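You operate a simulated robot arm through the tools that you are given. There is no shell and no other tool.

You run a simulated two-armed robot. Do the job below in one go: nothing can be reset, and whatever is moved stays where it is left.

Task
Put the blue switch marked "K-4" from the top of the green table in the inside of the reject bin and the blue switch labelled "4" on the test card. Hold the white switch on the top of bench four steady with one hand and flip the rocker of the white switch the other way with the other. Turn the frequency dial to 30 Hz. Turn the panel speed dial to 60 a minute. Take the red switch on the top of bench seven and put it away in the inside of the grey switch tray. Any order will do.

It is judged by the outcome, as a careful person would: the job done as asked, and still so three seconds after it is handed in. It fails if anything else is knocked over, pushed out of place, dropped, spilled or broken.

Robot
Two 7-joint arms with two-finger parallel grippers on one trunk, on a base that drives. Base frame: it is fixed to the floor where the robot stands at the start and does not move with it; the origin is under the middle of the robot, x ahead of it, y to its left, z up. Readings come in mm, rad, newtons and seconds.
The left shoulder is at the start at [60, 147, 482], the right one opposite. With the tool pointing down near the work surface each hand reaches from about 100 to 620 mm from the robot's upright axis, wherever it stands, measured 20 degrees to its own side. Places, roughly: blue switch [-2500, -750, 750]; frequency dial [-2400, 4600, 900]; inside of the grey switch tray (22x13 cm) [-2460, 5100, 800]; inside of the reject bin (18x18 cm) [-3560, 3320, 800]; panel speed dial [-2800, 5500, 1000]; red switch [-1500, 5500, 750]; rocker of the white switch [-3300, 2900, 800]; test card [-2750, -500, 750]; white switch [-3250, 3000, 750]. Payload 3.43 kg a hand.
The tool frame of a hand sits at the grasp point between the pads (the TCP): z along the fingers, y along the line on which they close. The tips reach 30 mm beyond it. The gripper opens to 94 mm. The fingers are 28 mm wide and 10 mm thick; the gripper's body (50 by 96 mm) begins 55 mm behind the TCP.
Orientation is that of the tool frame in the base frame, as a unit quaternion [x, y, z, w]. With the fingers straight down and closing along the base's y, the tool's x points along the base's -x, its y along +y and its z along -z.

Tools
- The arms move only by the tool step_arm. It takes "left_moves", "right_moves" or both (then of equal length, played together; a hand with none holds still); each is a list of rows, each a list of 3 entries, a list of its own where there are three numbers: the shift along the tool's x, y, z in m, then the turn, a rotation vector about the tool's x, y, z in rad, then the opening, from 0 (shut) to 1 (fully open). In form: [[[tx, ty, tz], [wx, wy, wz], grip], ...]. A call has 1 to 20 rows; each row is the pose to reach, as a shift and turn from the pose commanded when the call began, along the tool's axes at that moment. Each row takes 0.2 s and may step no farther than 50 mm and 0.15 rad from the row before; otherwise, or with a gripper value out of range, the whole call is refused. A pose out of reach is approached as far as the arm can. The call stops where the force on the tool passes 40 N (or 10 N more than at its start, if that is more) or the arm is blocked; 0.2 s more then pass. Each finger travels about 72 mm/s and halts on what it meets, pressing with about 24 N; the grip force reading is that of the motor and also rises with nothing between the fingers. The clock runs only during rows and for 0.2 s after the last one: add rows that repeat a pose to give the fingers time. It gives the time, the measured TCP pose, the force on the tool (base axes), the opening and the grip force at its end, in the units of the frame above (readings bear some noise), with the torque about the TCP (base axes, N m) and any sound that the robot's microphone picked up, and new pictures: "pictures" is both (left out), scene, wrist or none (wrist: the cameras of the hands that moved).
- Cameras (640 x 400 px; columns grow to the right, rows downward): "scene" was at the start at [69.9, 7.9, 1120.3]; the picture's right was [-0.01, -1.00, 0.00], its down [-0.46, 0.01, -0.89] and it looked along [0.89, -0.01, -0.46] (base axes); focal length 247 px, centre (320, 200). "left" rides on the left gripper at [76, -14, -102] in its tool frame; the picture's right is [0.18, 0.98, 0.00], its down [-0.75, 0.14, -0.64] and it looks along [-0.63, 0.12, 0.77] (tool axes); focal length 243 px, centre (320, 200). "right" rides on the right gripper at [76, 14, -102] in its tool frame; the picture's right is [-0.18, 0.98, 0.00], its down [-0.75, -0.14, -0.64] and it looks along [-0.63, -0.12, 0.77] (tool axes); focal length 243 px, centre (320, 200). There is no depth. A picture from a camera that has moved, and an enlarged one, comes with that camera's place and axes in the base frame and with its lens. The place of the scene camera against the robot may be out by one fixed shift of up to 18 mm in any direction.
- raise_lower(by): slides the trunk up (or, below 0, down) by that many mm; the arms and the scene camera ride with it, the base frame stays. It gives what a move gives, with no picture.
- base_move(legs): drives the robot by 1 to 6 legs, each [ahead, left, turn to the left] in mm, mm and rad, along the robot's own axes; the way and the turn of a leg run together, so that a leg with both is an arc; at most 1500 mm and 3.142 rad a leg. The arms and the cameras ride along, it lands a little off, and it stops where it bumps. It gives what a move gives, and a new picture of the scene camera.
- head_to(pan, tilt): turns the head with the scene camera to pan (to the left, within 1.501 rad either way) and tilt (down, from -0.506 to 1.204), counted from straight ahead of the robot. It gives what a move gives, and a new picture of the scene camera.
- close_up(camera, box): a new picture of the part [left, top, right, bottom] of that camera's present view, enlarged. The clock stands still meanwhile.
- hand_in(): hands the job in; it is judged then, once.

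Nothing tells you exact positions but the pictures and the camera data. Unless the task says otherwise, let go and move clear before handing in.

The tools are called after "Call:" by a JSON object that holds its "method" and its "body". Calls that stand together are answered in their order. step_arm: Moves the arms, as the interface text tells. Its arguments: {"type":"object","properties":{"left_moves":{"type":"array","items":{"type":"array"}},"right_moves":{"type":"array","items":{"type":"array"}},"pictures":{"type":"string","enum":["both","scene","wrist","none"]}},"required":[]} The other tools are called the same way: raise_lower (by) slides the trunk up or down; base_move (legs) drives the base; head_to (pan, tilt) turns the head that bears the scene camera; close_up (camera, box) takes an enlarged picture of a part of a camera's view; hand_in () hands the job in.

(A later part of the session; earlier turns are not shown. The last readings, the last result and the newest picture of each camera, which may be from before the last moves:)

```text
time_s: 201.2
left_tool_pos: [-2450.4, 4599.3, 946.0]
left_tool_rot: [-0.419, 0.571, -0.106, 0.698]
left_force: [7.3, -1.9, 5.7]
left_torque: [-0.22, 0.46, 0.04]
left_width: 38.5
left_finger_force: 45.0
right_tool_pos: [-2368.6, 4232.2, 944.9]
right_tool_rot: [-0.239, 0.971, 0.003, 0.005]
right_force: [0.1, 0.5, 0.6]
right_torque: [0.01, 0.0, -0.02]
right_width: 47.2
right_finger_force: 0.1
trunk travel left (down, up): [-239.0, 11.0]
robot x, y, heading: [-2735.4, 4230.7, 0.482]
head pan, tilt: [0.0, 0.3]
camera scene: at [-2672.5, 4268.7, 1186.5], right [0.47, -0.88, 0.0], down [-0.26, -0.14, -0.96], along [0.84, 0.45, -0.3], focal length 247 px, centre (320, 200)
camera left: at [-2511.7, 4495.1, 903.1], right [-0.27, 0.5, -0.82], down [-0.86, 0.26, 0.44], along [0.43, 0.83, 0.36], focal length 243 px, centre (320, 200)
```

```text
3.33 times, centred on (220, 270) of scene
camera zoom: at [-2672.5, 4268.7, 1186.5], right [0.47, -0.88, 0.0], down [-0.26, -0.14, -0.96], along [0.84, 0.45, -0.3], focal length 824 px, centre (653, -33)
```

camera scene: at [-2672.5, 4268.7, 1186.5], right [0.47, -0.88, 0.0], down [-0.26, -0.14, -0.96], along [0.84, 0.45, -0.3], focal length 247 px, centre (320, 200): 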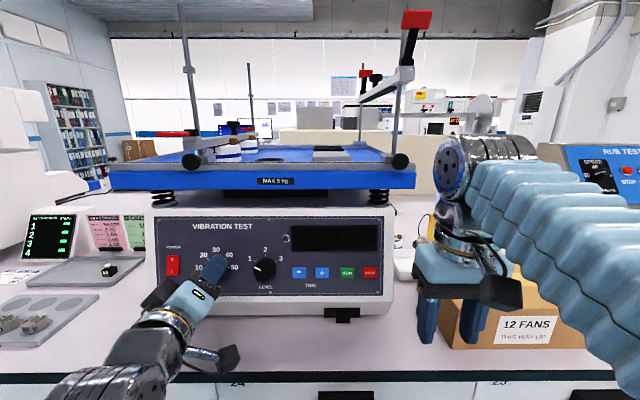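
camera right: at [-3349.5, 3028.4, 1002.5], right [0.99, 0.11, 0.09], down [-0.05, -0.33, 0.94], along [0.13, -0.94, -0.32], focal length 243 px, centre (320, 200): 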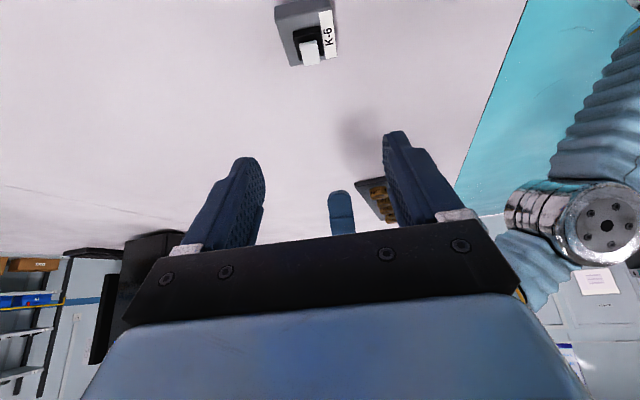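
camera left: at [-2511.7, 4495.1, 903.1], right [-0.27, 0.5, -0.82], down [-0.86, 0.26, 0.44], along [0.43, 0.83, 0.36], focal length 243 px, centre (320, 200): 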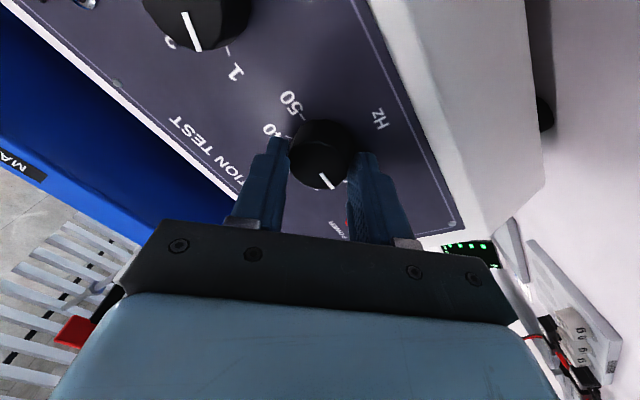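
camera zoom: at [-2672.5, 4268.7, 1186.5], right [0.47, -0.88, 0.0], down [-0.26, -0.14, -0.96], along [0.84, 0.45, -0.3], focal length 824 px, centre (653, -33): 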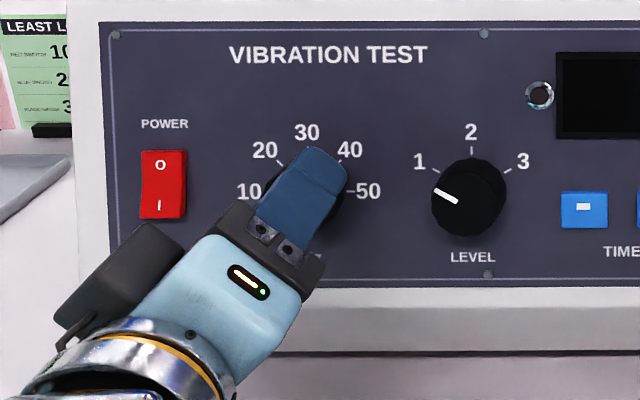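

The knob is gripped (38.5 mm). I'll turn clockwise, first 45°, watching forces.

Call:
{"method": "step_arm", "body": {"left_moves": [[[0, 0, 0], [0, 0, 0.1], 0.25], [[0, 0, 0], [0, 0, 0.2], 0.25], [[0, 0, 0], [0, 0, 0.3], 0.25], [[0, 0, 0], [0, 0, 0.4], 0.25], [[0, 0, 0], [0, 0, 0.5], 0.25], [[0, 0, 0], [0, 0, 0.6], 0.25], [[0, 0, 0], [0, 0, 0.7], 0.25], [[0, 0, 0], [0, 0, 0.785], 0.25]]}}

Call:
{"method": "close_up", "body": {"camera": "left", "box": [200, 80, 440, 230]}}

```text
time_s: 203.0
left_tool_pos: [-2451.9, 4595.3, 945.5]
left_tool_rot: [-0.166, 0.688, 0.17, 0.686]
left_force: [1.1, -29.0, 13.1]
left_torque: [-0.01, -0.54, -1.37]
left_width: 36.7
left_finger_force: 44.8
right_tool_pos: [-2368.5, 4230.8, 943.8]
right_tool_rot: [-0.239, 0.971, 0.004, 0.005]
right_force: [1.0, -0.1, -0.1]
right_torque: [-0.04, -0.02, -0.02]
right_width: 46.9
right_finger_force: 0.1
trunk travel left (down, up): [-239.0, 11.0]
robot x, y, heading: [-2739.8, 4232.9, 0.484]
head pan, tilt: [0.0, 0.3]
camera scene: at [-2673.7, 4265.4, 1186.5], right [0.47, -0.88, 0.0], down [-0.26, -0.13, -0.96], along [0.85, 0.45, -0.29], focal length 247 px, centre (320, 200)
camera left: at [-2535.9, 4536.0, 871.2], right [-0.46, 0.87, -0.18], down [-0.63, -0.18, 0.76], along [0.63, 0.46, 0.63], focal length 243 px, centre (320, 200)
```

scene: 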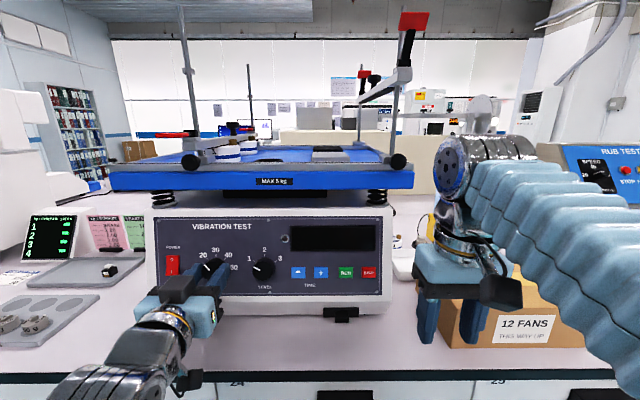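
left: 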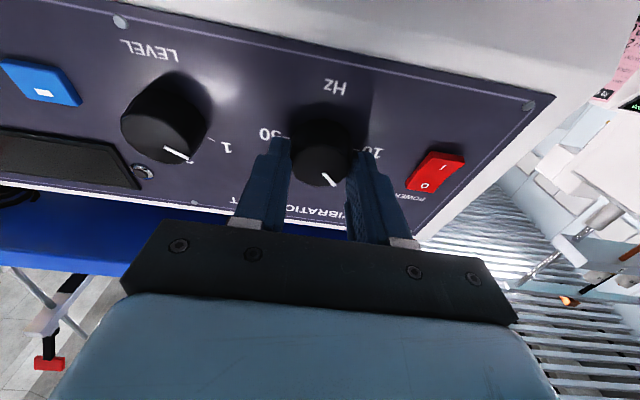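

```text
2.67 times, centred on (320, 155) of left
camera zoom: at [-2535.9, 4536.0, 871.2], right [-0.46, 0.87, -0.18], down [-0.63, -0.18, 0.76], along [0.63, 0.46, 0.63], focal length 647 px, centre (320, 320)
```

zoom: 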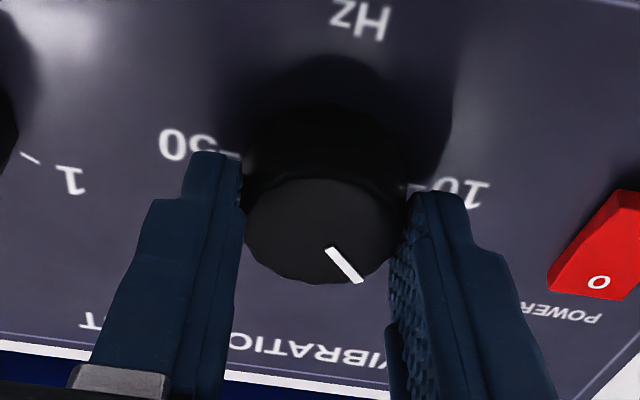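

The knob turns with the hand, but sideways force is building because the knob sits a few mm off the TCP. I'll shift to relieve it and complete the second 45° following the knob's axis.

Call:
{"method": "step_arm", "body": {"left_moves": [[[-0.0008, -0.0018, 0], [0, 0, 0], 0.25], [[-0.0015, -0.0035, 0], [0, 0, 0], 0.25], [[-0.0014, -0.004, 0], [0, 0, 0.1], 0.25], [[-0.0013, -0.0045, 0], [0, 0, 0.2], 0.25], [[-0.0011, -0.005, 0], [0, 0, 0.3], 0.25], [[-0.0009, -0.0055, 0], [0, 0, 0.4], 0.25], [[-0.0007, -0.006, 0], [0, 0, 0.5], 0.25], [[-0.0005, -0.0064, 0], [0, 0, 0.6], 0.25], [[-0.0002, -0.0068, 0], [0, 0, 0.7], 0.25], [[0, -0.007, 0], [0, 0, 0.785], 0.25]]}}

Call:
{"method": "close_up", "body": {"camera": "left", "box": [200, 80, 440, 230]}}

Call:
{"method": "close_up", "body": {"camera": "scene", "box": [140, 210, 300, 330]}}

```text
time_s: 205.2
left_tool_pos: [-2449.2, 4593.5, 945.3]
left_tool_rot: [0.107, 0.701, 0.419, 0.567]
left_force: [-9.6, -1.2, -2.0]
left_torque: [-0.16, -0.26, -0.96]
left_width: 37.9
left_finger_force: 45.2
right_tool_pos: [-2369.4, 4233.2, 945.0]
right_tool_rot: [-0.24, 0.971, 0.002, 0.006]
right_force: [0.2, 0.4, 0.5]
right_torque: [0.01, -0.01, 0.02]
right_width: 47.1
right_finger_force: 0.0
trunk travel left (down, up): [-239.0, 11.0]
robot x, y, heading: [-2739.6, 4231.9, 0.49]
head pan, tilt: [0.0, 0.3]
camera scene: at [-2674.1, 4269.1, 1186.5], right [0.47, -0.88, 0.0], down [-0.26, -0.14, -0.96], along [0.85, 0.45, -0.29], focal length 247 px, centre (320, 200)
camera left: at [-2560.9, 4584.9, 882.5], right [-0.38, 0.73, 0.57], down [-0.36, -0.68, 0.63], along [0.85, 0.04, 0.53], focal length 243 px, centre (320, 200)
```

scene: 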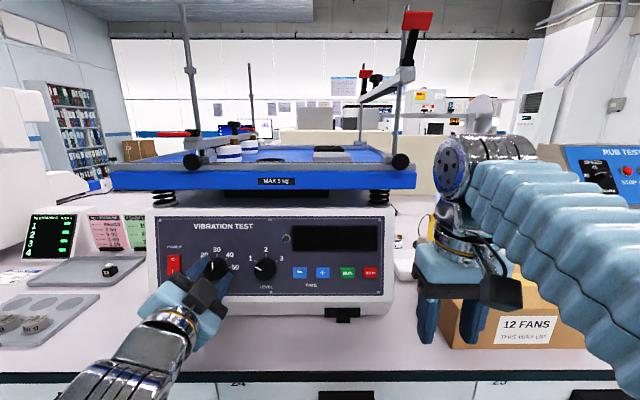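
left: 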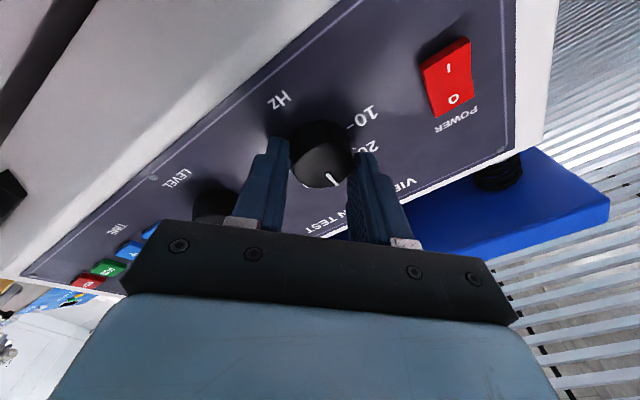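

```text
2.67 times, centred on (320, 155) of left
camera zoom: at [-2560.9, 4584.9, 882.5], right [-0.38, 0.73, 0.57], down [-0.36, -0.68, 0.63], along [0.85, 0.04, 0.53], focal length 647 px, centre (320, 320)
```

zoom: 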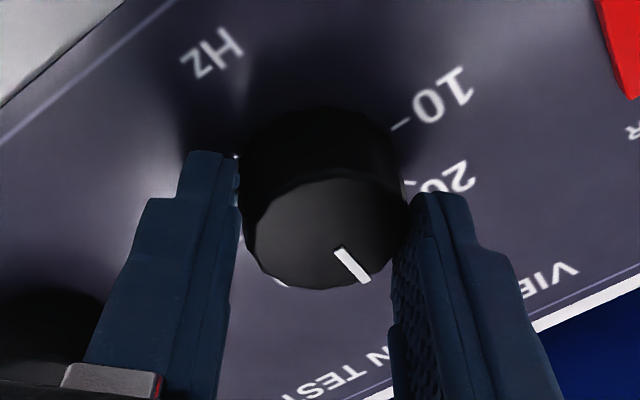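

```text
3.33 times, centred on (220, 270) of scene
camera zoom: at [-2674.1, 4269.1, 1186.5], right [0.47, -0.88, 0.0], down [-0.26, -0.14, -0.96], along [0.85, 0.45, -0.29], focal length 824 px, centre (653, -33)
```

zoom: 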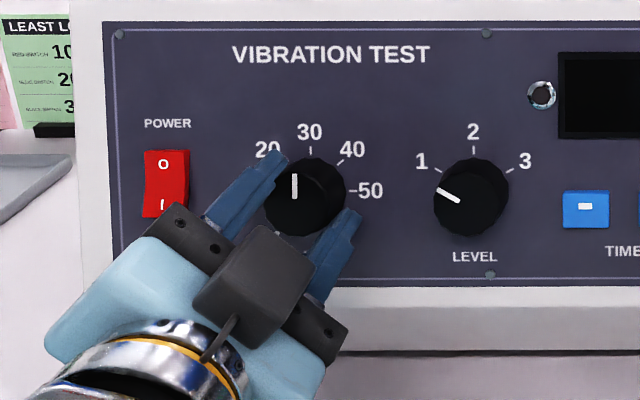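

The pointer now appears vertical, at 30. I'll zoom in to check before releasing.

Call:
{"method": "close_up", "body": {"camera": "scene", "box": [195, 240, 245, 285]}}

```text
8.89 times, centred on (220, 262) of scene
camera zoom: at [-2674.1, 4269.1, 1186.5], right [0.47, -0.88, 0.0], down [-0.26, -0.14, -0.96], along [0.85, 0.45, -0.29], focal length 2196 px, centre (1209, -356)
```

zoom: 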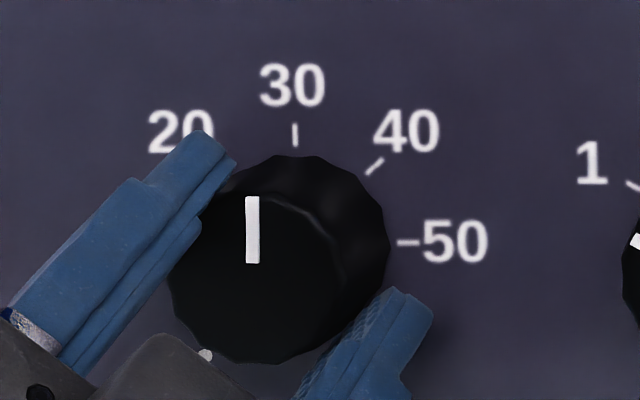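

The pointer is aligned with 30. I'll open gently and back the hand straight away from the panel.

Call:
{"method": "step_arm", "body": {"left_moves": [[[0, 0, 0], [0, 0, 0], 0.45], [[0, 0, 0], [0, 0, 0], 0.55], [[0, 0, 0], [0, 0, 0], 0.7], [[0, 0, 0], [0, 0, 0], 0.75], [[0, 0, -0.015], [0, 0, 0], 0.75], [[0, 0, -0.035], [0, 0, 0], 0.75], [[0, 0, -0.055], [0, 0, 0], 0.75]], "pictures": "scene"}}

Call:
{"method": "close_up", "body": {"camera": "scene", "box": [140, 210, 300, 330]}}

```text
time_s: 206.8
left_tool_pos: [-2497.8, 4567.8, 947.0]
left_tool_rot: [0.107, 0.701, 0.418, 0.568]
left_force: [1.2, 0.4, 0.6]
left_torque: [0.01, 0.0, 0.03]
left_width: 70.7
left_finger_force: 0.1
right_tool_pos: [-2368.3, 4232.5, 944.3]
right_tool_rot: [-0.24, 0.971, 0.003, 0.004]
right_force: [0.3, 1.1, 0.2]
right_torque: [0.0, -0.01, 0.01]
right_width: 46.9
right_finger_force: 0.0
trunk travel left (down, up): [-239.0, 11.0]
robot x, y, heading: [-2737.0, 4230.5, 0.485]
head pan, tilt: [0.0, 0.3]
camera scene: at [-2673.1, 4269.1, 1186.4], right [0.47, -0.88, 0.0], down [-0.26, -0.14, -0.96], along [0.84, 0.45, -0.3], focal length 247 px, centre (320, 200)
```

scene: 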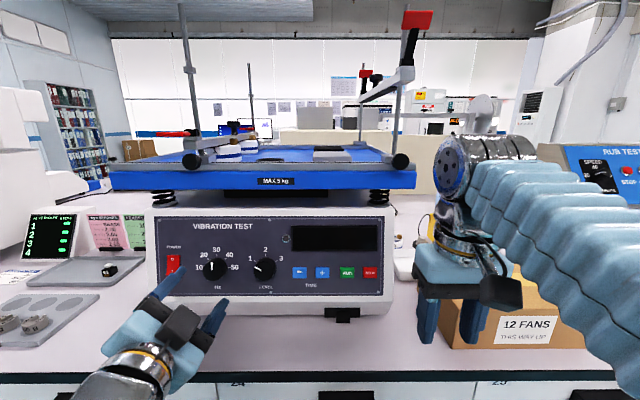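

```text
3.33 times, centred on (220, 270) of scene
camera zoom: at [-2673.1, 4269.1, 1186.4], right [0.47, -0.88, 0.0], down [-0.26, -0.14, -0.96], along [0.84, 0.45, -0.3], focal length 824 px, centre (653, -33)
```

zoom: 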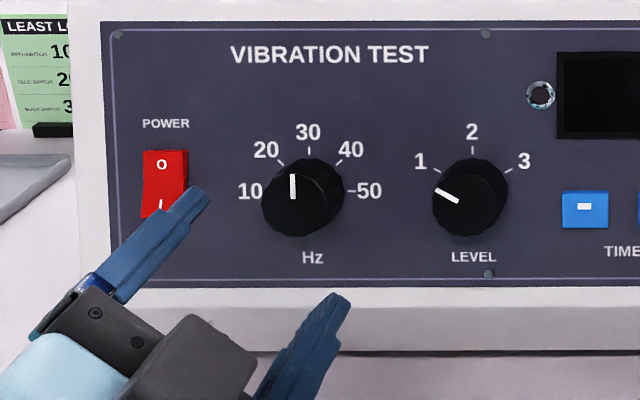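

The frequency dial is at 30 Hz and the machine hasn't moved. I'll back off, strafe left toward the speed dial panel, and take a look.

Call:
{"method": "base_move", "body": {"legs": [[-250, 0, 0], [0, 850, 0]]}}

Call:
{"method": "head_to", "body": {"pan": 0.1, "tilt": 0.35}}

```text
time_s: 212.7
left_tool_pos: [-3105.6, 5187.5, 945.7]
left_tool_rot: [0.108, 0.7, 0.417, 0.569]
left_force: [-0.1, 1.2, 0.1]
left_torque: [0.02, -0.02, -0.01]
left_width: 70.7
left_finger_force: 0.1
right_tool_pos: [-2978.8, 4853.2, 944.0]
right_tool_rot: [-0.236, 0.972, 0.004, 0.004]
right_force: [-0.1, 0.2, -0.1]
right_torque: [-0.01, -0.03, -0.01]
right_width: 47.2
right_finger_force: 0.0
trunk travel left (down, up): [-239.0, 11.0]
robot x, y, heading: [-3348.4, 4848.4, 0.482]
head pan, tilt: [0.0, 0.3]
camera scene: at [-3283.5, 4890.0, 1186.4], right [0.46, -0.89, 0.0], down [-0.26, -0.14, -0.96], along [0.85, 0.44, -0.3], focal length 247 px, centre (320, 200)
```

scene: 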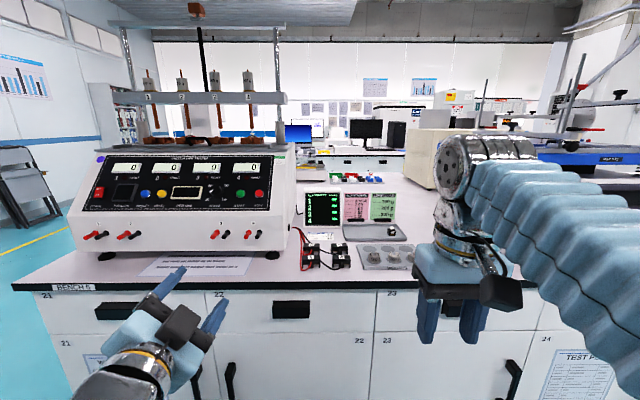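

```text
time_s: 213.4
left_tool_pos: [-3104.9, 5189.3, 946.6]
left_tool_rot: [0.108, 0.7, 0.417, 0.569]
left_force: [0.3, 0.5, -0.4]
left_torque: [0.01, -0.03, 0.03]
left_width: 70.5
left_finger_force: 0.0
right_tool_pos: [-2979.2, 4852.2, 944.4]
right_tool_rot: [-0.237, 0.972, 0.003, 0.005]
right_force: [-0.1, 0.1, 0.6]
right_torque: [0.02, -0.03, 0.0]
right_width: 46.9
right_finger_force: 0.1
trunk travel left (down, up): [-239.0, 11.0]
robot x, y, heading: [-3347.2, 4850.9, 0.48]
head pan, tilt: [0.099, 0.351]
camera scene: at [-3288.4, 4897.9, 1181.7], right [0.55, -0.84, 0.0], down [-0.29, -0.19, -0.94], along [0.79, 0.51, -0.34], focal length 247 px, centre (320, 200)
```

scene: 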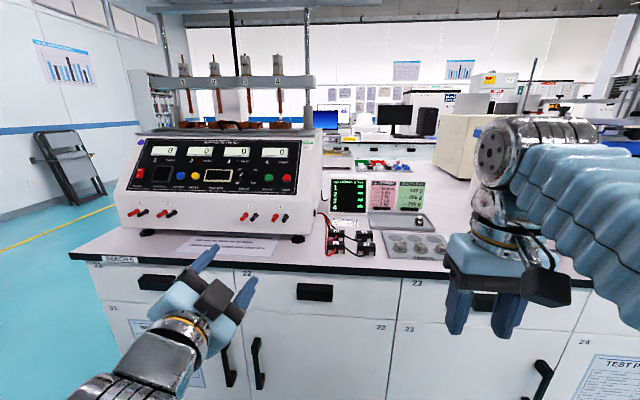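

This is bench 5, with a four-display machine that has a sloping panel. I'll zoom in on the panel and on the trays.

Call:
{"method": "close_up", "body": {"camera": "scene", "box": [120, 130, 310, 240]}}

Call:
{"method": "close_up", "body": {"camera": "scene", "box": [310, 150, 470, 270]}}

```text
3.37 times, centred on (215, 185) of scene
camera zoom: at [-3288.4, 4897.9, 1181.7], right [0.55, -0.84, 0.0], down [-0.29, -0.19, -0.94], along [0.79, 0.51, -0.34], focal length 832 px, centre (674, 250)
```

zoom: 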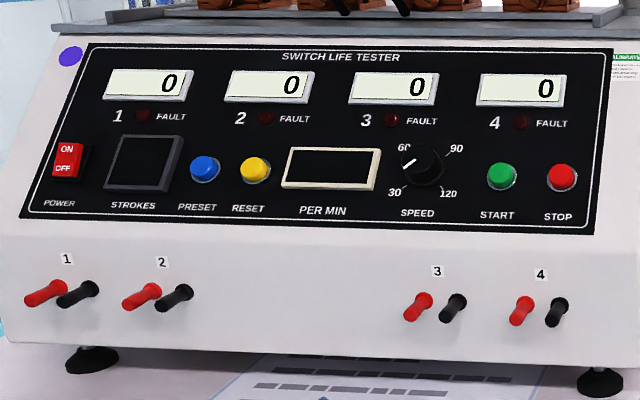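

```text
3.33 times, centred on (390, 210) of scene
camera zoom: at [-3288.4, 4897.9, 1181.7], right [0.55, -0.84, 0.0], down [-0.29, -0.19, -0.94], along [0.79, 0.51, -0.34], focal length 824 px, centre (87, 167)
```

zoom: 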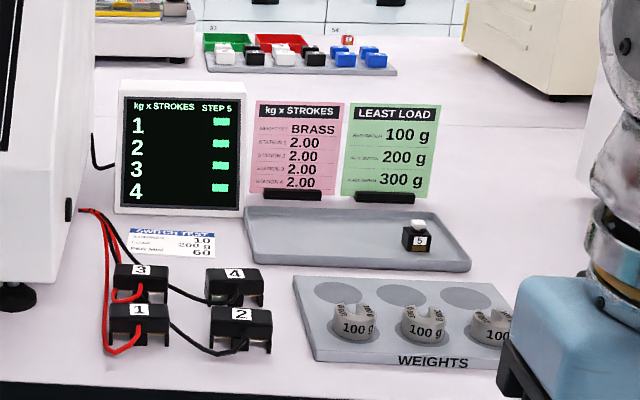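

The SPEED dial has marks at 30, 60, 90 and 120. I'll zoom in on its pointer and on the red switch in the far area.

Call:
{"method": "close_up", "body": {"camera": "scene", "box": [228, 168, 262, 192]}}

Call:
{"method": "close_up", "body": {"camera": "scene", "box": [355, 150, 415, 180]}}

```text
16.00 times, centred on (245, 180) of scene
camera zoom: at [-3288.4, 4897.9, 1181.7], right [0.55, -0.84, 0.0], down [-0.29, -0.19, -0.94], along [0.79, 0.51, -0.34], focal length 3953 px, centre (1520, 520)
```

zoom: 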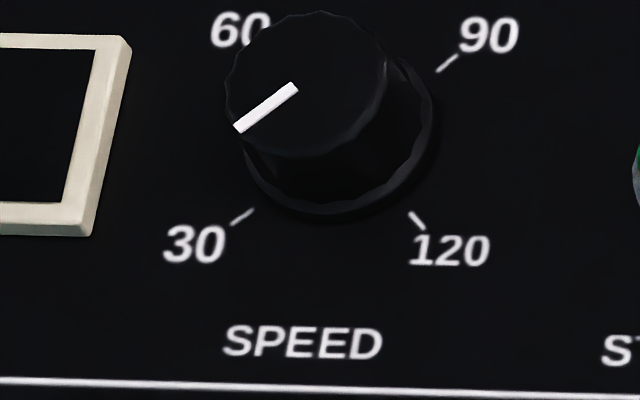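

```text
10.67 times, centred on (385, 165) of scene
camera zoom: at [-3288.4, 4897.9, 1181.7], right [0.55, -0.84, 0.0], down [-0.29, -0.19, -0.94], along [0.79, 0.51, -0.34], focal length 2635 px, centre (-373, 573)
```

zoom: 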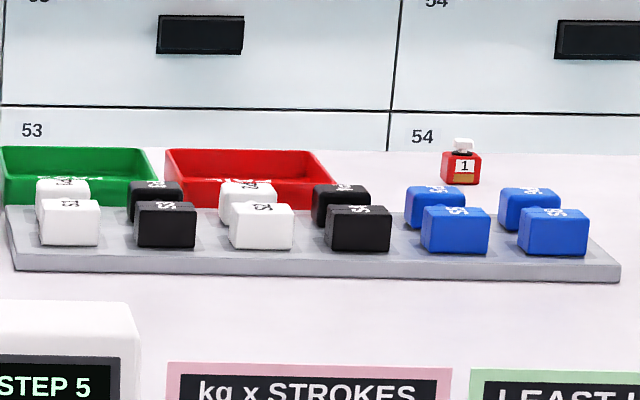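

The SPEED pointer is at 30, and 60 is a 90° clockwise turn away. The red switch "1" is on the far east side of this bench. I'll line up the left hand with the speed dial.

Call:
{"method": "base_move", "body": {"legs": [[0, 160, 0], [220, 0, 0]]}}

Call:
{"method": "close_up", "body": {"camera": "scene", "box": [60, 120, 340, 300]}}

```text
time_s: 216.1
left_tool_pos: [-2986.8, 5428.2, 946.3]
left_tool_rot: [0.109, 0.7, 0.417, 0.57]
left_force: [0.3, 0.0, -0.5]
left_torque: [-0.01, 0.03, 0.02]
left_width: 70.5
left_finger_force: 0.0
right_tool_pos: [-2860.3, 5093.2, 943.2]
right_tool_rot: [-0.235, 0.972, 0.003, 0.005]
right_force: [-0.1, 0.3, -0.1]
right_torque: [-0.01, 0.0, 0.0]
right_width: 47.4
right_finger_force: 0.1
trunk travel left (down, up): [-239.0, 11.0]
robot x, y, heading: [-3230.4, 5089.7, 0.479]
head pan, tilt: [0.099, 0.351]
camera scene: at [-3170.3, 5139.9, 1181.7], right [0.54, -0.84, 0.0], down [-0.29, -0.19, -0.94], along [0.79, 0.51, -0.34], focal length 247 px, centre (320, 200)
```

scene: 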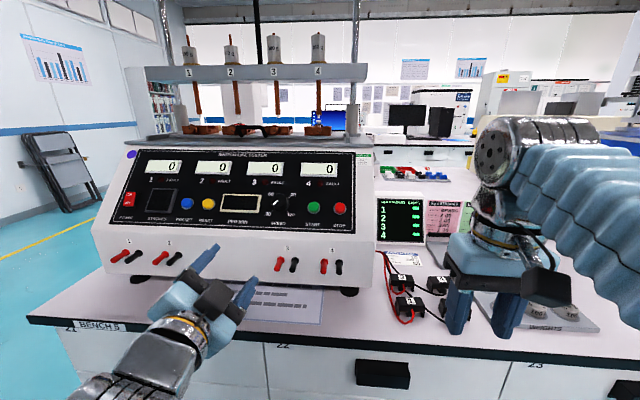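

```text
2.22 times, centred on (200, 210) of scene
camera zoom: at [-3170.3, 5139.9, 1181.7], right [0.54, -0.84, 0.0], down [-0.29, -0.19, -0.94], along [0.79, 0.51, -0.34], focal length 549 px, centre (587, 178)
```

zoom: 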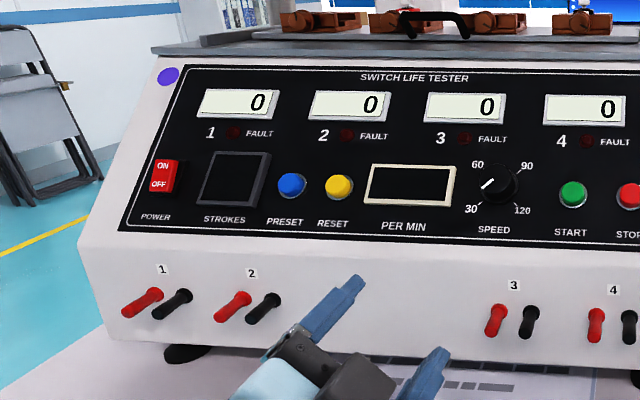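

Triangulation shows the panel leaning back about 48° from vertical, with the dial base at about f=545, l=143, z=998. I'll undo the hand's roll, raise the trunk, and pitch the hand to match the panel normal.

Call:
{"method": "step_arm", "body": {"left_moves": [[[0, 0, 0], [0, 0, -0.131], 0.75], [[0, 0, 0], [0, 0, -0.262], 0.75], [[0, 0, 0], [0, 0, -0.393], 0.75], [[0, 0, 0], [0, 0, -0.524], 0.75], [[0, 0, 0], [0, 0, -0.654], 0.75], [[0, 0, 0], [0, 0, -0.785], 0.75]], "pictures": "none"}}

Call:
{"method": "raise_lower", "body": {"by": 10}}

Call:
{"method": "step_arm", "body": {"left_moves": [[[-0.015, -0.006, 0], [0, 0.14, 0], 0.75], [[-0.03, -0.012, 0], [0, 0.28, 0], 0.75], [[-0.045, -0.018, 0], [0, 0.42, 0], 0.75], [[-0.06, -0.024, 0], [0, 0.56, 0], 0.75], [[-0.075, -0.03, 0.005], [0, 0.7, 0], 0.75], [[-0.085, -0.036, 0.01], [0, 0.845, 0], 0.75], [[-0.09, -0.044, 0.02], [0, 0.845, 0], 0.75]]}}

```text
time_s: 217.5
left_tool_pos: [-2986.6, 5428.5, 946.2]
left_tool_rot: [-0.167, 0.689, 0.165, 0.686]
left_force: [0.7, 0.6, 0.1]
left_torque: [0.0, -0.01, -0.02]
left_width: 70.3
left_finger_force: 0.1
right_tool_pos: [-2860.9, 5092.8, 944.4]
right_tool_rot: [-0.235, 0.972, 0.003, 0.005]
right_force: [0.9, 0.0, 0.6]
right_torque: [0.02, 0.03, 0.01]
right_width: 47.1
right_finger_force: 0.0
trunk travel left (down, up): [-239.0, 11.0]
robot x, y, heading: [-3228.0, 5094.0, 0.474]
head pan, tilt: [0.099, 0.351]
```

```text
time_s: 218.1
left_tool_pos: [-2986.4, 5429.2, 955.4]
left_tool_rot: [-0.167, 0.688, 0.167, 0.686]
left_force: [-0.4, 0.3, -0.3]
left_torque: [-0.02, 0.03, -0.01]
left_width: 70.4
left_finger_force: 0.2
right_tool_pos: [-2861.1, 5092.0, 953.3]
right_tool_rot: [-0.235, 0.972, 0.004, 0.004]
right_force: [-0.4, 0.1, -0.2]
right_torque: [-0.03, 0.03, 0.01]
right_width: 47.2
right_finger_force: 0.0
trunk travel left (down, up): [-249.0, 1.0]
robot x, y, heading: [-3230.1, 5088.1, 0.48]
head pan, tilt: [0.099, 0.351]
```

```text
time_s: 219.7
left_tool_pos: [-2948.8, 5400.0, 1045.4]
left_tool_rot: [-0.221, 0.909, 0.084, 0.342]
left_force: [-0.1, 0.5, 0.5]
left_torque: [0.01, 0.01, -0.02]
left_width: 70.4
left_finger_force: 0.1
right_tool_pos: [-2861.6, 5092.6, 953.9]
right_tool_rot: [-0.235, 0.972, 0.001, 0.005]
right_force: [0.9, 0.3, 0.4]
right_torque: [0.01, 0.02, -0.01]
right_width: 47.0
right_finger_force: 0.2
trunk travel left (down, up): [-249.0, 1.0]
robot x, y, heading: [-3230.2, 5092.7, 0.479]
head pan, tilt: [0.099, 0.351]
camera scene: at [-3170.1, 5140.0, 1191.7], right [0.54, -0.84, 0.0], down [-0.29, -0.19, -0.94], along [0.79, 0.51, -0.34], focal length 247 px, centre (320, 200)
camera left: at [-3052.2, 5329.7, 1073.0], right [-0.57, 0.81, -0.12], down [0.06, 0.19, 0.98], along [0.82, 0.55, -0.16], focal length 243 px, centre (320, 200)
```

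scene: 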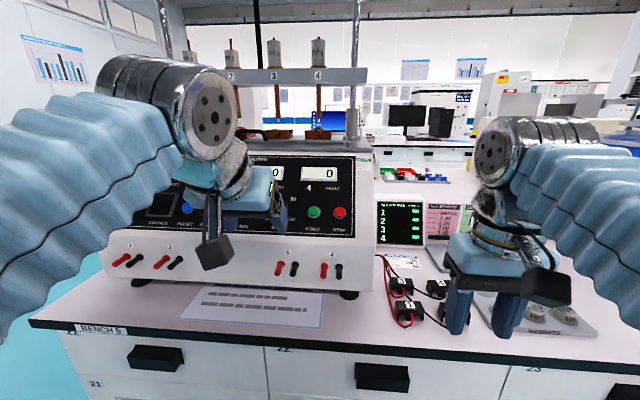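
left: 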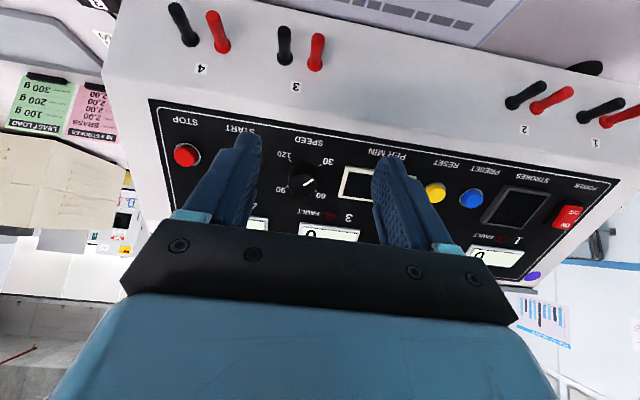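

The hand faces the panel. I'll zoom in on the wrist view to measure the panel tilt and the knob position.

Call:
{"method": "close_up", "body": {"camera": "left", "box": [120, 80, 380, 260]}}

Call:
{"method": "close_up", "body": {"camera": "left", "box": [380, 80, 640, 300]}}

Call:
{"method": "close_up", "body": {"camera": "left", "box": [260, 130, 350, 215]}}

```text
2.22 times, centred on (250, 170) of left
camera zoom: at [-3052.2, 5329.7, 1073.0], right [-0.57, 0.81, -0.12], down [0.06, 0.19, 0.98], along [0.82, 0.55, -0.16], focal length 539 px, centre (476, 267)
```

zoom: 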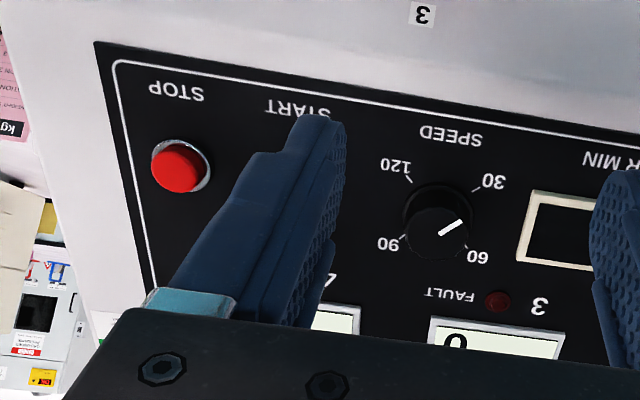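

```text
1.82 times, centred on (510, 190) of left
camera zoom: at [-3052.2, 5329.7, 1073.0], right [-0.57, 0.81, -0.12], down [0.06, 0.19, 0.98], along [0.82, 0.55, -0.16], focal length 441 px, centre (-26, 218)
```

zoom: 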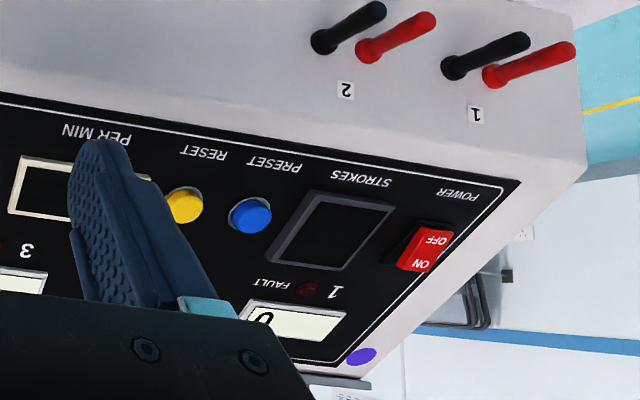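

```text
4.71 times, centred on (305, 172) of left
camera zoom: at [-3052.2, 5329.7, 1073.0], right [-0.57, 0.81, -0.12], down [0.06, 0.19, 0.98], along [0.82, 0.55, -0.16], focal length 1142 px, centre (391, 329)
```

zoom: 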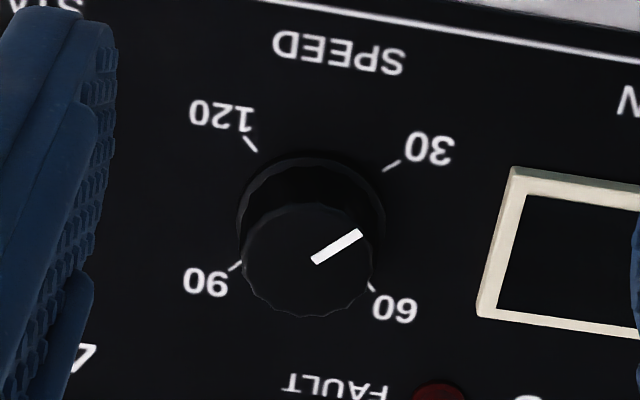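

Panel tilt and knob position agree with the estimate, with a small 0.094 rad pitch correction needed. I'll drive 45 mm closer and then apply the correction.

Call:
{"method": "base_move", "body": {"legs": [[45, 0, 0]]}}

Call:
{"method": "step_arm", "body": {"left_moves": [[[-0.01, 0, 0], [0, -0.094, 0], 0.75], [[-0.025, -0.002, 0.01], [0, -0.094, 0], 0.75], [[-0.04, -0.003, 0.02], [0, -0.094, 0], 0.75], [[-0.04, -0.003, 0.02], [0, -0.094, 0], 0.75]]}}

Call:
{"method": "close_up", "body": {"camera": "left", "box": [240, 90, 400, 210]}}

```text
time_s: 220.6
left_tool_pos: [-2908.6, 5420.2, 1045.9]
left_tool_rot: [-0.221, 0.909, 0.084, 0.343]
left_force: [-0.3, 0.6, 0.0]
left_torque: [0.0, -0.02, -0.01]
left_width: 70.8
left_finger_force: 0.1
right_tool_pos: [-2821.4, 5114.0, 954.2]
right_tool_rot: [-0.236, 0.972, 0.003, 0.004]
right_force: [0.0, 0.2, -0.2]
right_torque: [0.04, -0.01, 0.0]
right_width: 46.9
right_finger_force: 0.0
trunk travel left (down, up): [-249.0, 1.0]
robot x, y, heading: [-3189.8, 5113.8, 0.478]
head pan, tilt: [0.099, 0.351]
camera scene: at [-3130.5, 5160.4, 1191.7], right [0.54, -0.84, 0.0], down [-0.29, -0.19, -0.94], along [0.79, 0.51, -0.34], focal length 247 px, centre (320, 200)
```

scene: 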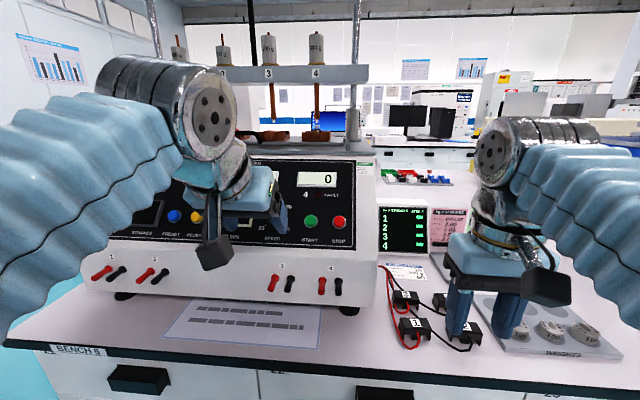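

```text
time_s: 221.6
left_tool_pos: [-2868.5, 5438.1, 1057.9]
left_tool_rot: [-0.216, 0.892, 0.095, 0.385]
left_force: [-0.1, 1.1, -0.2]
left_torque: [0.04, -0.01, 0.02]
left_width: 70.5
left_finger_force: 0.0
right_tool_pos: [-2821.2, 5112.9, 953.8]
right_tool_rot: [-0.235, 0.972, 0.004, 0.005]
right_force: [0.2, -0.3, -0.1]
right_torque: [0.01, 0.0, -0.01]
right_width: 46.9
right_finger_force: 0.0
trunk travel left (down, up): [-249.0, 1.0]
robot x, y, heading: [-3187.7, 5118.2, 0.476]
head pan, tilt: [0.099, 0.351]
camera scene: at [-3130.1, 5160.6, 1191.7], right [0.54, -0.84, 0.0], down [-0.29, -0.19, -0.94], along [0.79, 0.51, -0.34], focal length 247 px, centre (320, 200)
camera left: at [-2974.0, 5366.7, 1073.5], right [-0.56, 0.82, -0.13], down [-0.02, 0.15, 0.99], along [0.83, 0.56, -0.07], focal length 243 px, centre (320, 200)
```

scene: 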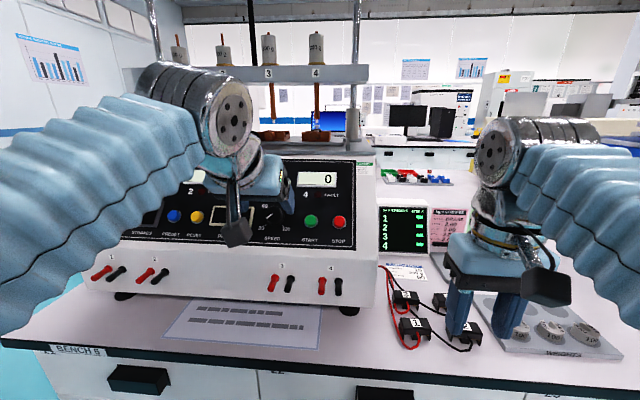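
left: 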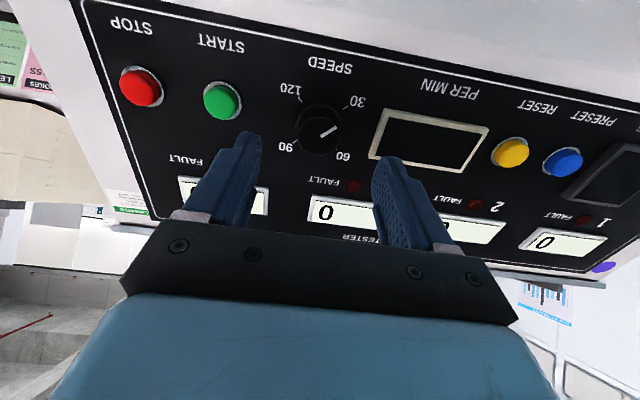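

```text
3.33 times, centred on (320, 150) of left
camera zoom: at [-2974.0, 5366.7, 1073.5], right [-0.56, 0.82, -0.13], down [-0.02, 0.15, 0.99], along [0.83, 0.56, -0.07], focal length 809 px, centre (320, 367)
```

zoom: 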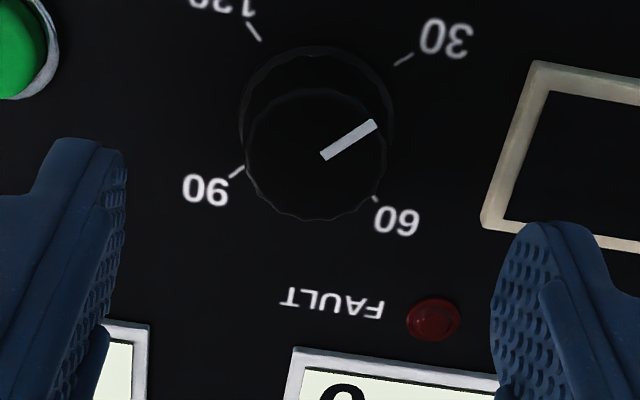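

The knob is centred under the TCP with the panel about 87 mm ahead. I'll pre-roll by -45°, narrow the fingers to 47 mm, and advance partway.

Call:
{"method": "step_arm", "body": {"left_moves": [[[0, 0, 0], [0, 0, -0.131], 0.6], [[0, 0, 0], [0, 0, -0.262], 0.5], [[0, 0, 0], [0, 0, -0.393], 0.5], [[0, 0, 0], [0, 0, -0.524], 0.5], [[0, 0, 0], [0, 0, -0.654], 0.5], [[0, 0, 0], [0, 0, -0.785], 0.5], [[-0.001, 0, 0.015], [0, 0, -0.785], 0.5], [[-0.001, 0, 0.03], [0, 0, -0.785], 0.5], [[-0.001, 0, 0.03], [0, 0, -0.785], 0.5]]}}

Call:
{"method": "close_up", "body": {"camera": "left", "box": [220, 90, 420, 230]}}

Call:
{"method": "close_up", "body": {"camera": "scene", "box": [200, 140, 340, 260]}}

```text
time_s: 223.6
left_tool_pos: [-2848.5, 5447.1, 1036.9]
left_tool_rot: [-0.541, 0.741, -0.061, 0.392]
left_force: [1.1, 0.0, -0.1]
left_torque: [0.02, 0.01, 0.01]
left_width: 47.0
left_finger_force: 0.0
right_tool_pos: [-2822.0, 5112.6, 954.2]
right_tool_rot: [-0.235, 0.972, 0.003, 0.004]
right_force: [-0.5, -0.6, -0.4]
right_torque: [-0.02, -0.01, -0.02]
right_width: 47.0
right_finger_force: 0.0
trunk travel left (down, up): [-249.0, 1.0]
robot x, y, heading: [-3188.0, 5112.0, 0.478]
head pan, tilt: [0.099, 0.351]
camera scene: at [-3130.2, 5160.6, 1191.7], right [0.54, -0.84, 0.0], down [-0.29, -0.19, -0.94], along [0.79, 0.51, -0.34], focal length 247 px, centre (320, 200)
camera left: at [-2912.2, 5342.5, 1075.8], right [-0.76, 0.24, -0.6], down [-0.44, 0.48, 0.76], along [0.47, 0.84, -0.26], focal length 243 px, centre (320, 200)
```

scene: 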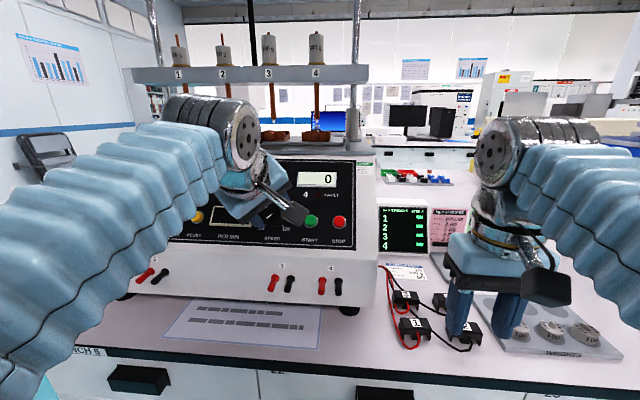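
left: 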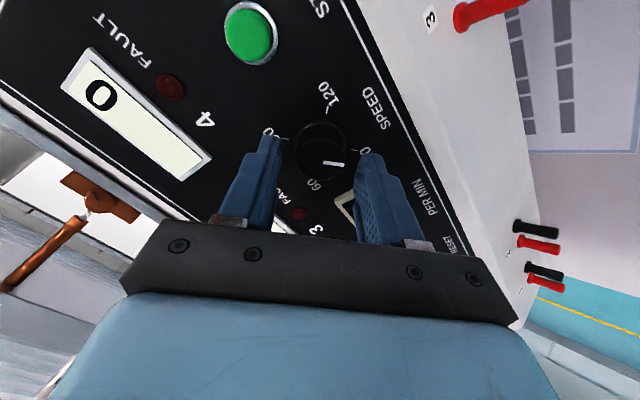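

```text
2.86 times, centred on (320, 160) of left
camera zoom: at [-2912.2, 5342.5, 1075.8], right [-0.76, 0.24, -0.6], down [-0.44, 0.48, 0.76], along [0.47, 0.84, -0.26], focal length 693 px, centre (320, 314)
```

zoom: 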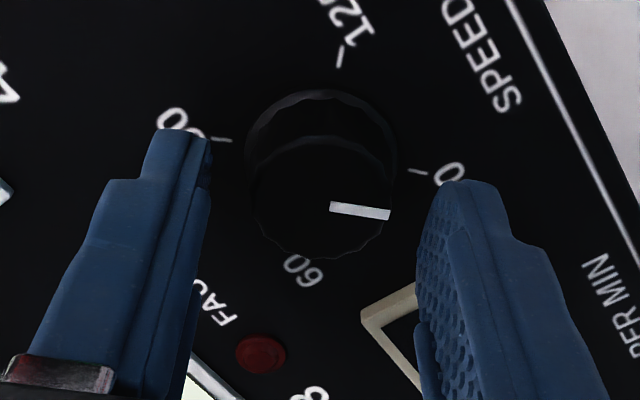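

```text
3.33 times, centred on (270, 200) of scene
camera zoom: at [-3130.2, 5160.6, 1191.7], right [0.54, -0.84, 0.0], down [-0.29, -0.19, -0.94], along [0.79, 0.51, -0.34], focal length 824 px, centre (487, 200)
```

zoom: 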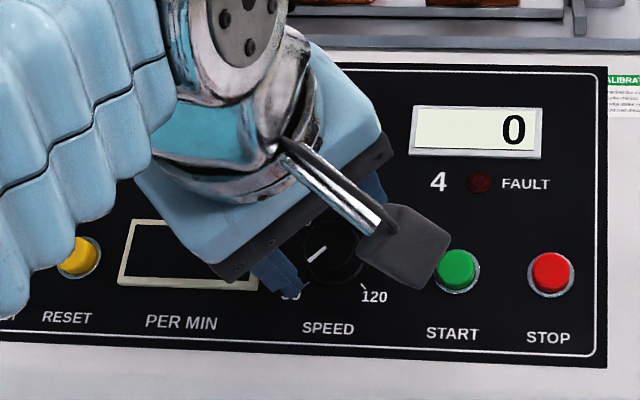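

The knob is centred to within 3 mm. I'll correct, advance 22 mm (stopping just short of the panel), and close on it.

Call:
{"method": "step_arm", "body": {"left_moves": [[[-0.003, 0.001, 0.006], [0, 0, 0], 0.5], [[-0.003, 0.001, 0.013], [0, 0, 0], 0.5], [[-0.003, 0.001, 0.019], [0, 0, 0], 0.5], [[-0.003, 0.001, 0.022], [0, 0, 0], 0.5], [[-0.003, 0.001, 0.022], [0, 0, 0], 0.4], [[-0.003, 0.001, 0.022], [0, 0, 0], 0.3], [[-0.003, 0.001, 0.022], [0, 0, 0], 0.2], [[-0.003, 0.001, 0.022], [0, 0, 0], 0.2]]}}

Call:
{"method": "close_up", "body": {"camera": "left", "box": [220, 90, 420, 230]}}

```text
time_s: 224.7
left_tool_pos: [-2840.3, 5455.9, 1026.5]
left_tool_rot: [-0.541, 0.741, -0.059, 0.394]
left_force: [-27.8, -9.1, 12.9]
left_torque: [0.11, 0.73, 0.93]
left_width: 43.6
left_finger_force: 5.9
right_tool_pos: [-2824.0, 5113.2, 956.0]
right_tool_rot: [-0.237, 0.972, 0.002, 0.007]
right_force: [-0.4, 0.7, -0.3]
right_torque: [0.0, -0.03, -0.01]
right_width: 47.0
right_finger_force: 0.1
trunk travel left (down, up): [-249.0, 1.0]
robot x, y, heading: [-3191.1, 5110.5, 0.474]
head pan, tilt: [0.099, 0.351]
stopped in row 5 (left hand): the force on the tool passed its limit at 42 N (the readings are from after the stop); the commanded pose is now the measured one
camera scene: at [-3134.4, 5158.9, 1191.9], right [0.55, -0.84, 0.0], down [-0.29, -0.19, -0.94], along [0.79, 0.51, -0.34], focal length 247 px, centre (320, 200)
camera left: at [-2903.0, 5350.9, 1064.2], right [-0.76, 0.24, -0.6], down [-0.44, 0.48, 0.76], along [0.47, 0.84, -0.26], focal length 243 px, centre (320, 200)
```

scene: 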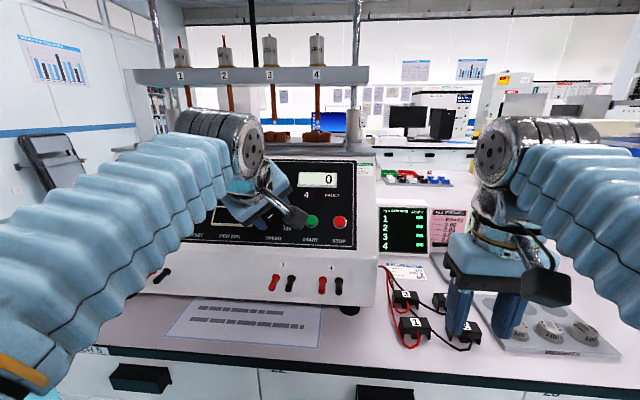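
left: 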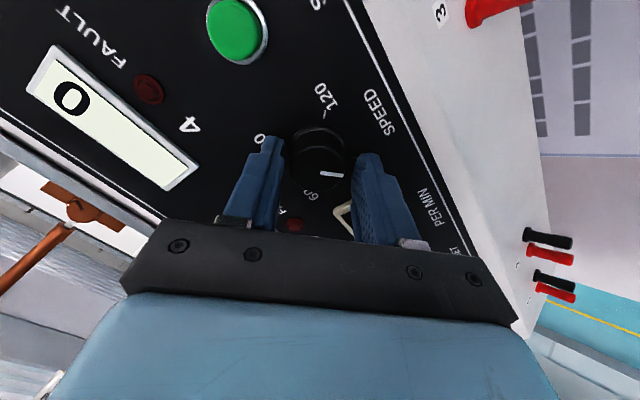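

```text
2.86 times, centred on (320, 160) of left
camera zoom: at [-2903.0, 5350.9, 1064.2], right [-0.76, 0.24, -0.6], down [-0.44, 0.48, 0.76], along [0.47, 0.84, -0.26], focal length 693 px, centre (320, 314)
```

zoom: 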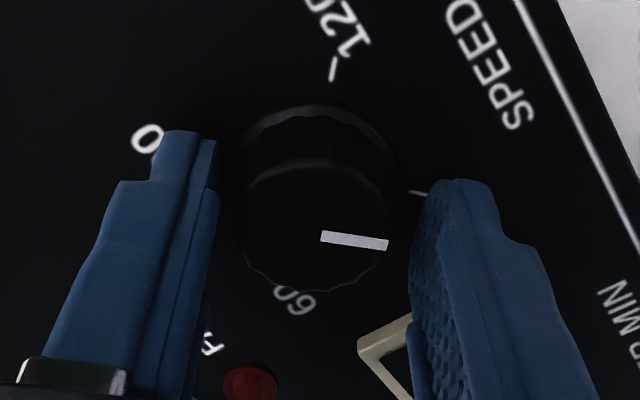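

The fingertips touched the panel a little early. I'll back off 3 mm, re-centre by 5 mm, and close on the knob.

Call:
{"method": "step_arm", "body": {"left_moves": [[[0, 0, -0.004], [0, 0, 0], 0.5], [[0.005, -0.0015, -0.004], [0, 0, 0], 0.5], [[0.005, -0.0015, -0.004], [0, 0, 0], 0.4], [[0.005, -0.0015, -0.004], [0, 0, 0], 0.3], [[0.005, -0.0015, -0.004], [0, 0, 0], 0.2], [[0.005, -0.0015, -0.004], [0, 0, 0], 0.15], [[0.005, -0.0015, -0.004], [0, 0, 0], 0.15]]}}

Call:
{"method": "close_up", "body": {"camera": "left", "box": [220, 90, 420, 230]}}

Call:
{"method": "close_up", "body": {"camera": "scene", "box": [200, 140, 340, 260]}}

```text
time_s: 226.3
left_tool_pos: [-2838.3, 5450.1, 1024.2]
left_tool_rot: [-0.541, 0.742, -0.059, 0.393]
left_force: [-4.5, -3.4, -2.8]
left_torque: [0.05, 0.26, 0.14]
left_width: 31.0
left_finger_force: 45.3
right_tool_pos: [-2822.2, 5113.8, 953.8]
right_tool_rot: [-0.236, 0.972, 0.002, 0.005]
right_force: [-0.6, -0.1, -0.1]
right_torque: [0.01, -0.01, 0.03]
right_width: 47.0
right_finger_force: 0.0
trunk travel left (down, up): [-249.0, 1.0]
robot x, y, heading: [-3188.2, 5112.3, 0.473]
head pan, tilt: [0.099, 0.351]
camera scene: at [-3130.9, 5160.1, 1191.6], right [0.54, -0.84, 0.0], down [-0.29, -0.19, -0.94], along [0.79, 0.51, -0.34], focal length 247 px, centre (320, 200)
camera left: at [-2901.7, 5345.6, 1063.3], right [-0.76, 0.24, -0.6], down [-0.44, 0.48, 0.76], along [0.47, 0.84, -0.26], focal length 243 px, centre (320, 200)
```

scene: 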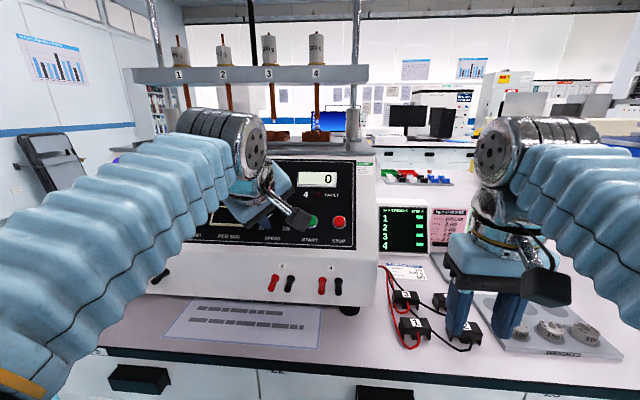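
left: 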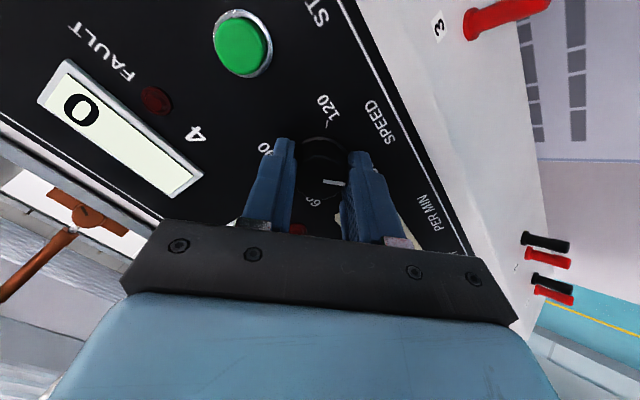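

```text
2.86 times, centred on (320, 160) of left
camera zoom: at [-2901.7, 5345.6, 1063.3], right [-0.76, 0.24, -0.6], down [-0.44, 0.48, 0.76], along [0.47, 0.84, -0.26], focal length 693 px, centre (320, 314)
```

zoom: 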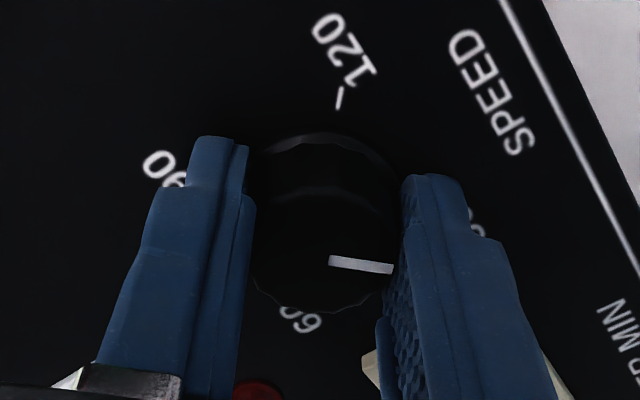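

```text
3.33 times, centred on (270, 200) of scene
camera zoom: at [-3130.9, 5160.1, 1191.6], right [0.54, -0.84, 0.0], down [-0.29, -0.19, -0.94], along [0.79, 0.51, -0.34], focal length 824 px, centre (487, 200)
```

zoom: 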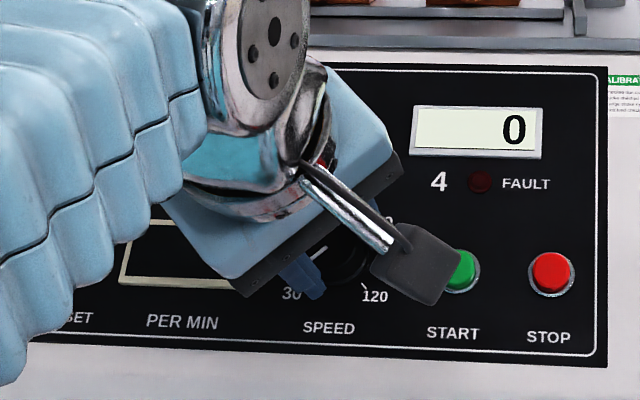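

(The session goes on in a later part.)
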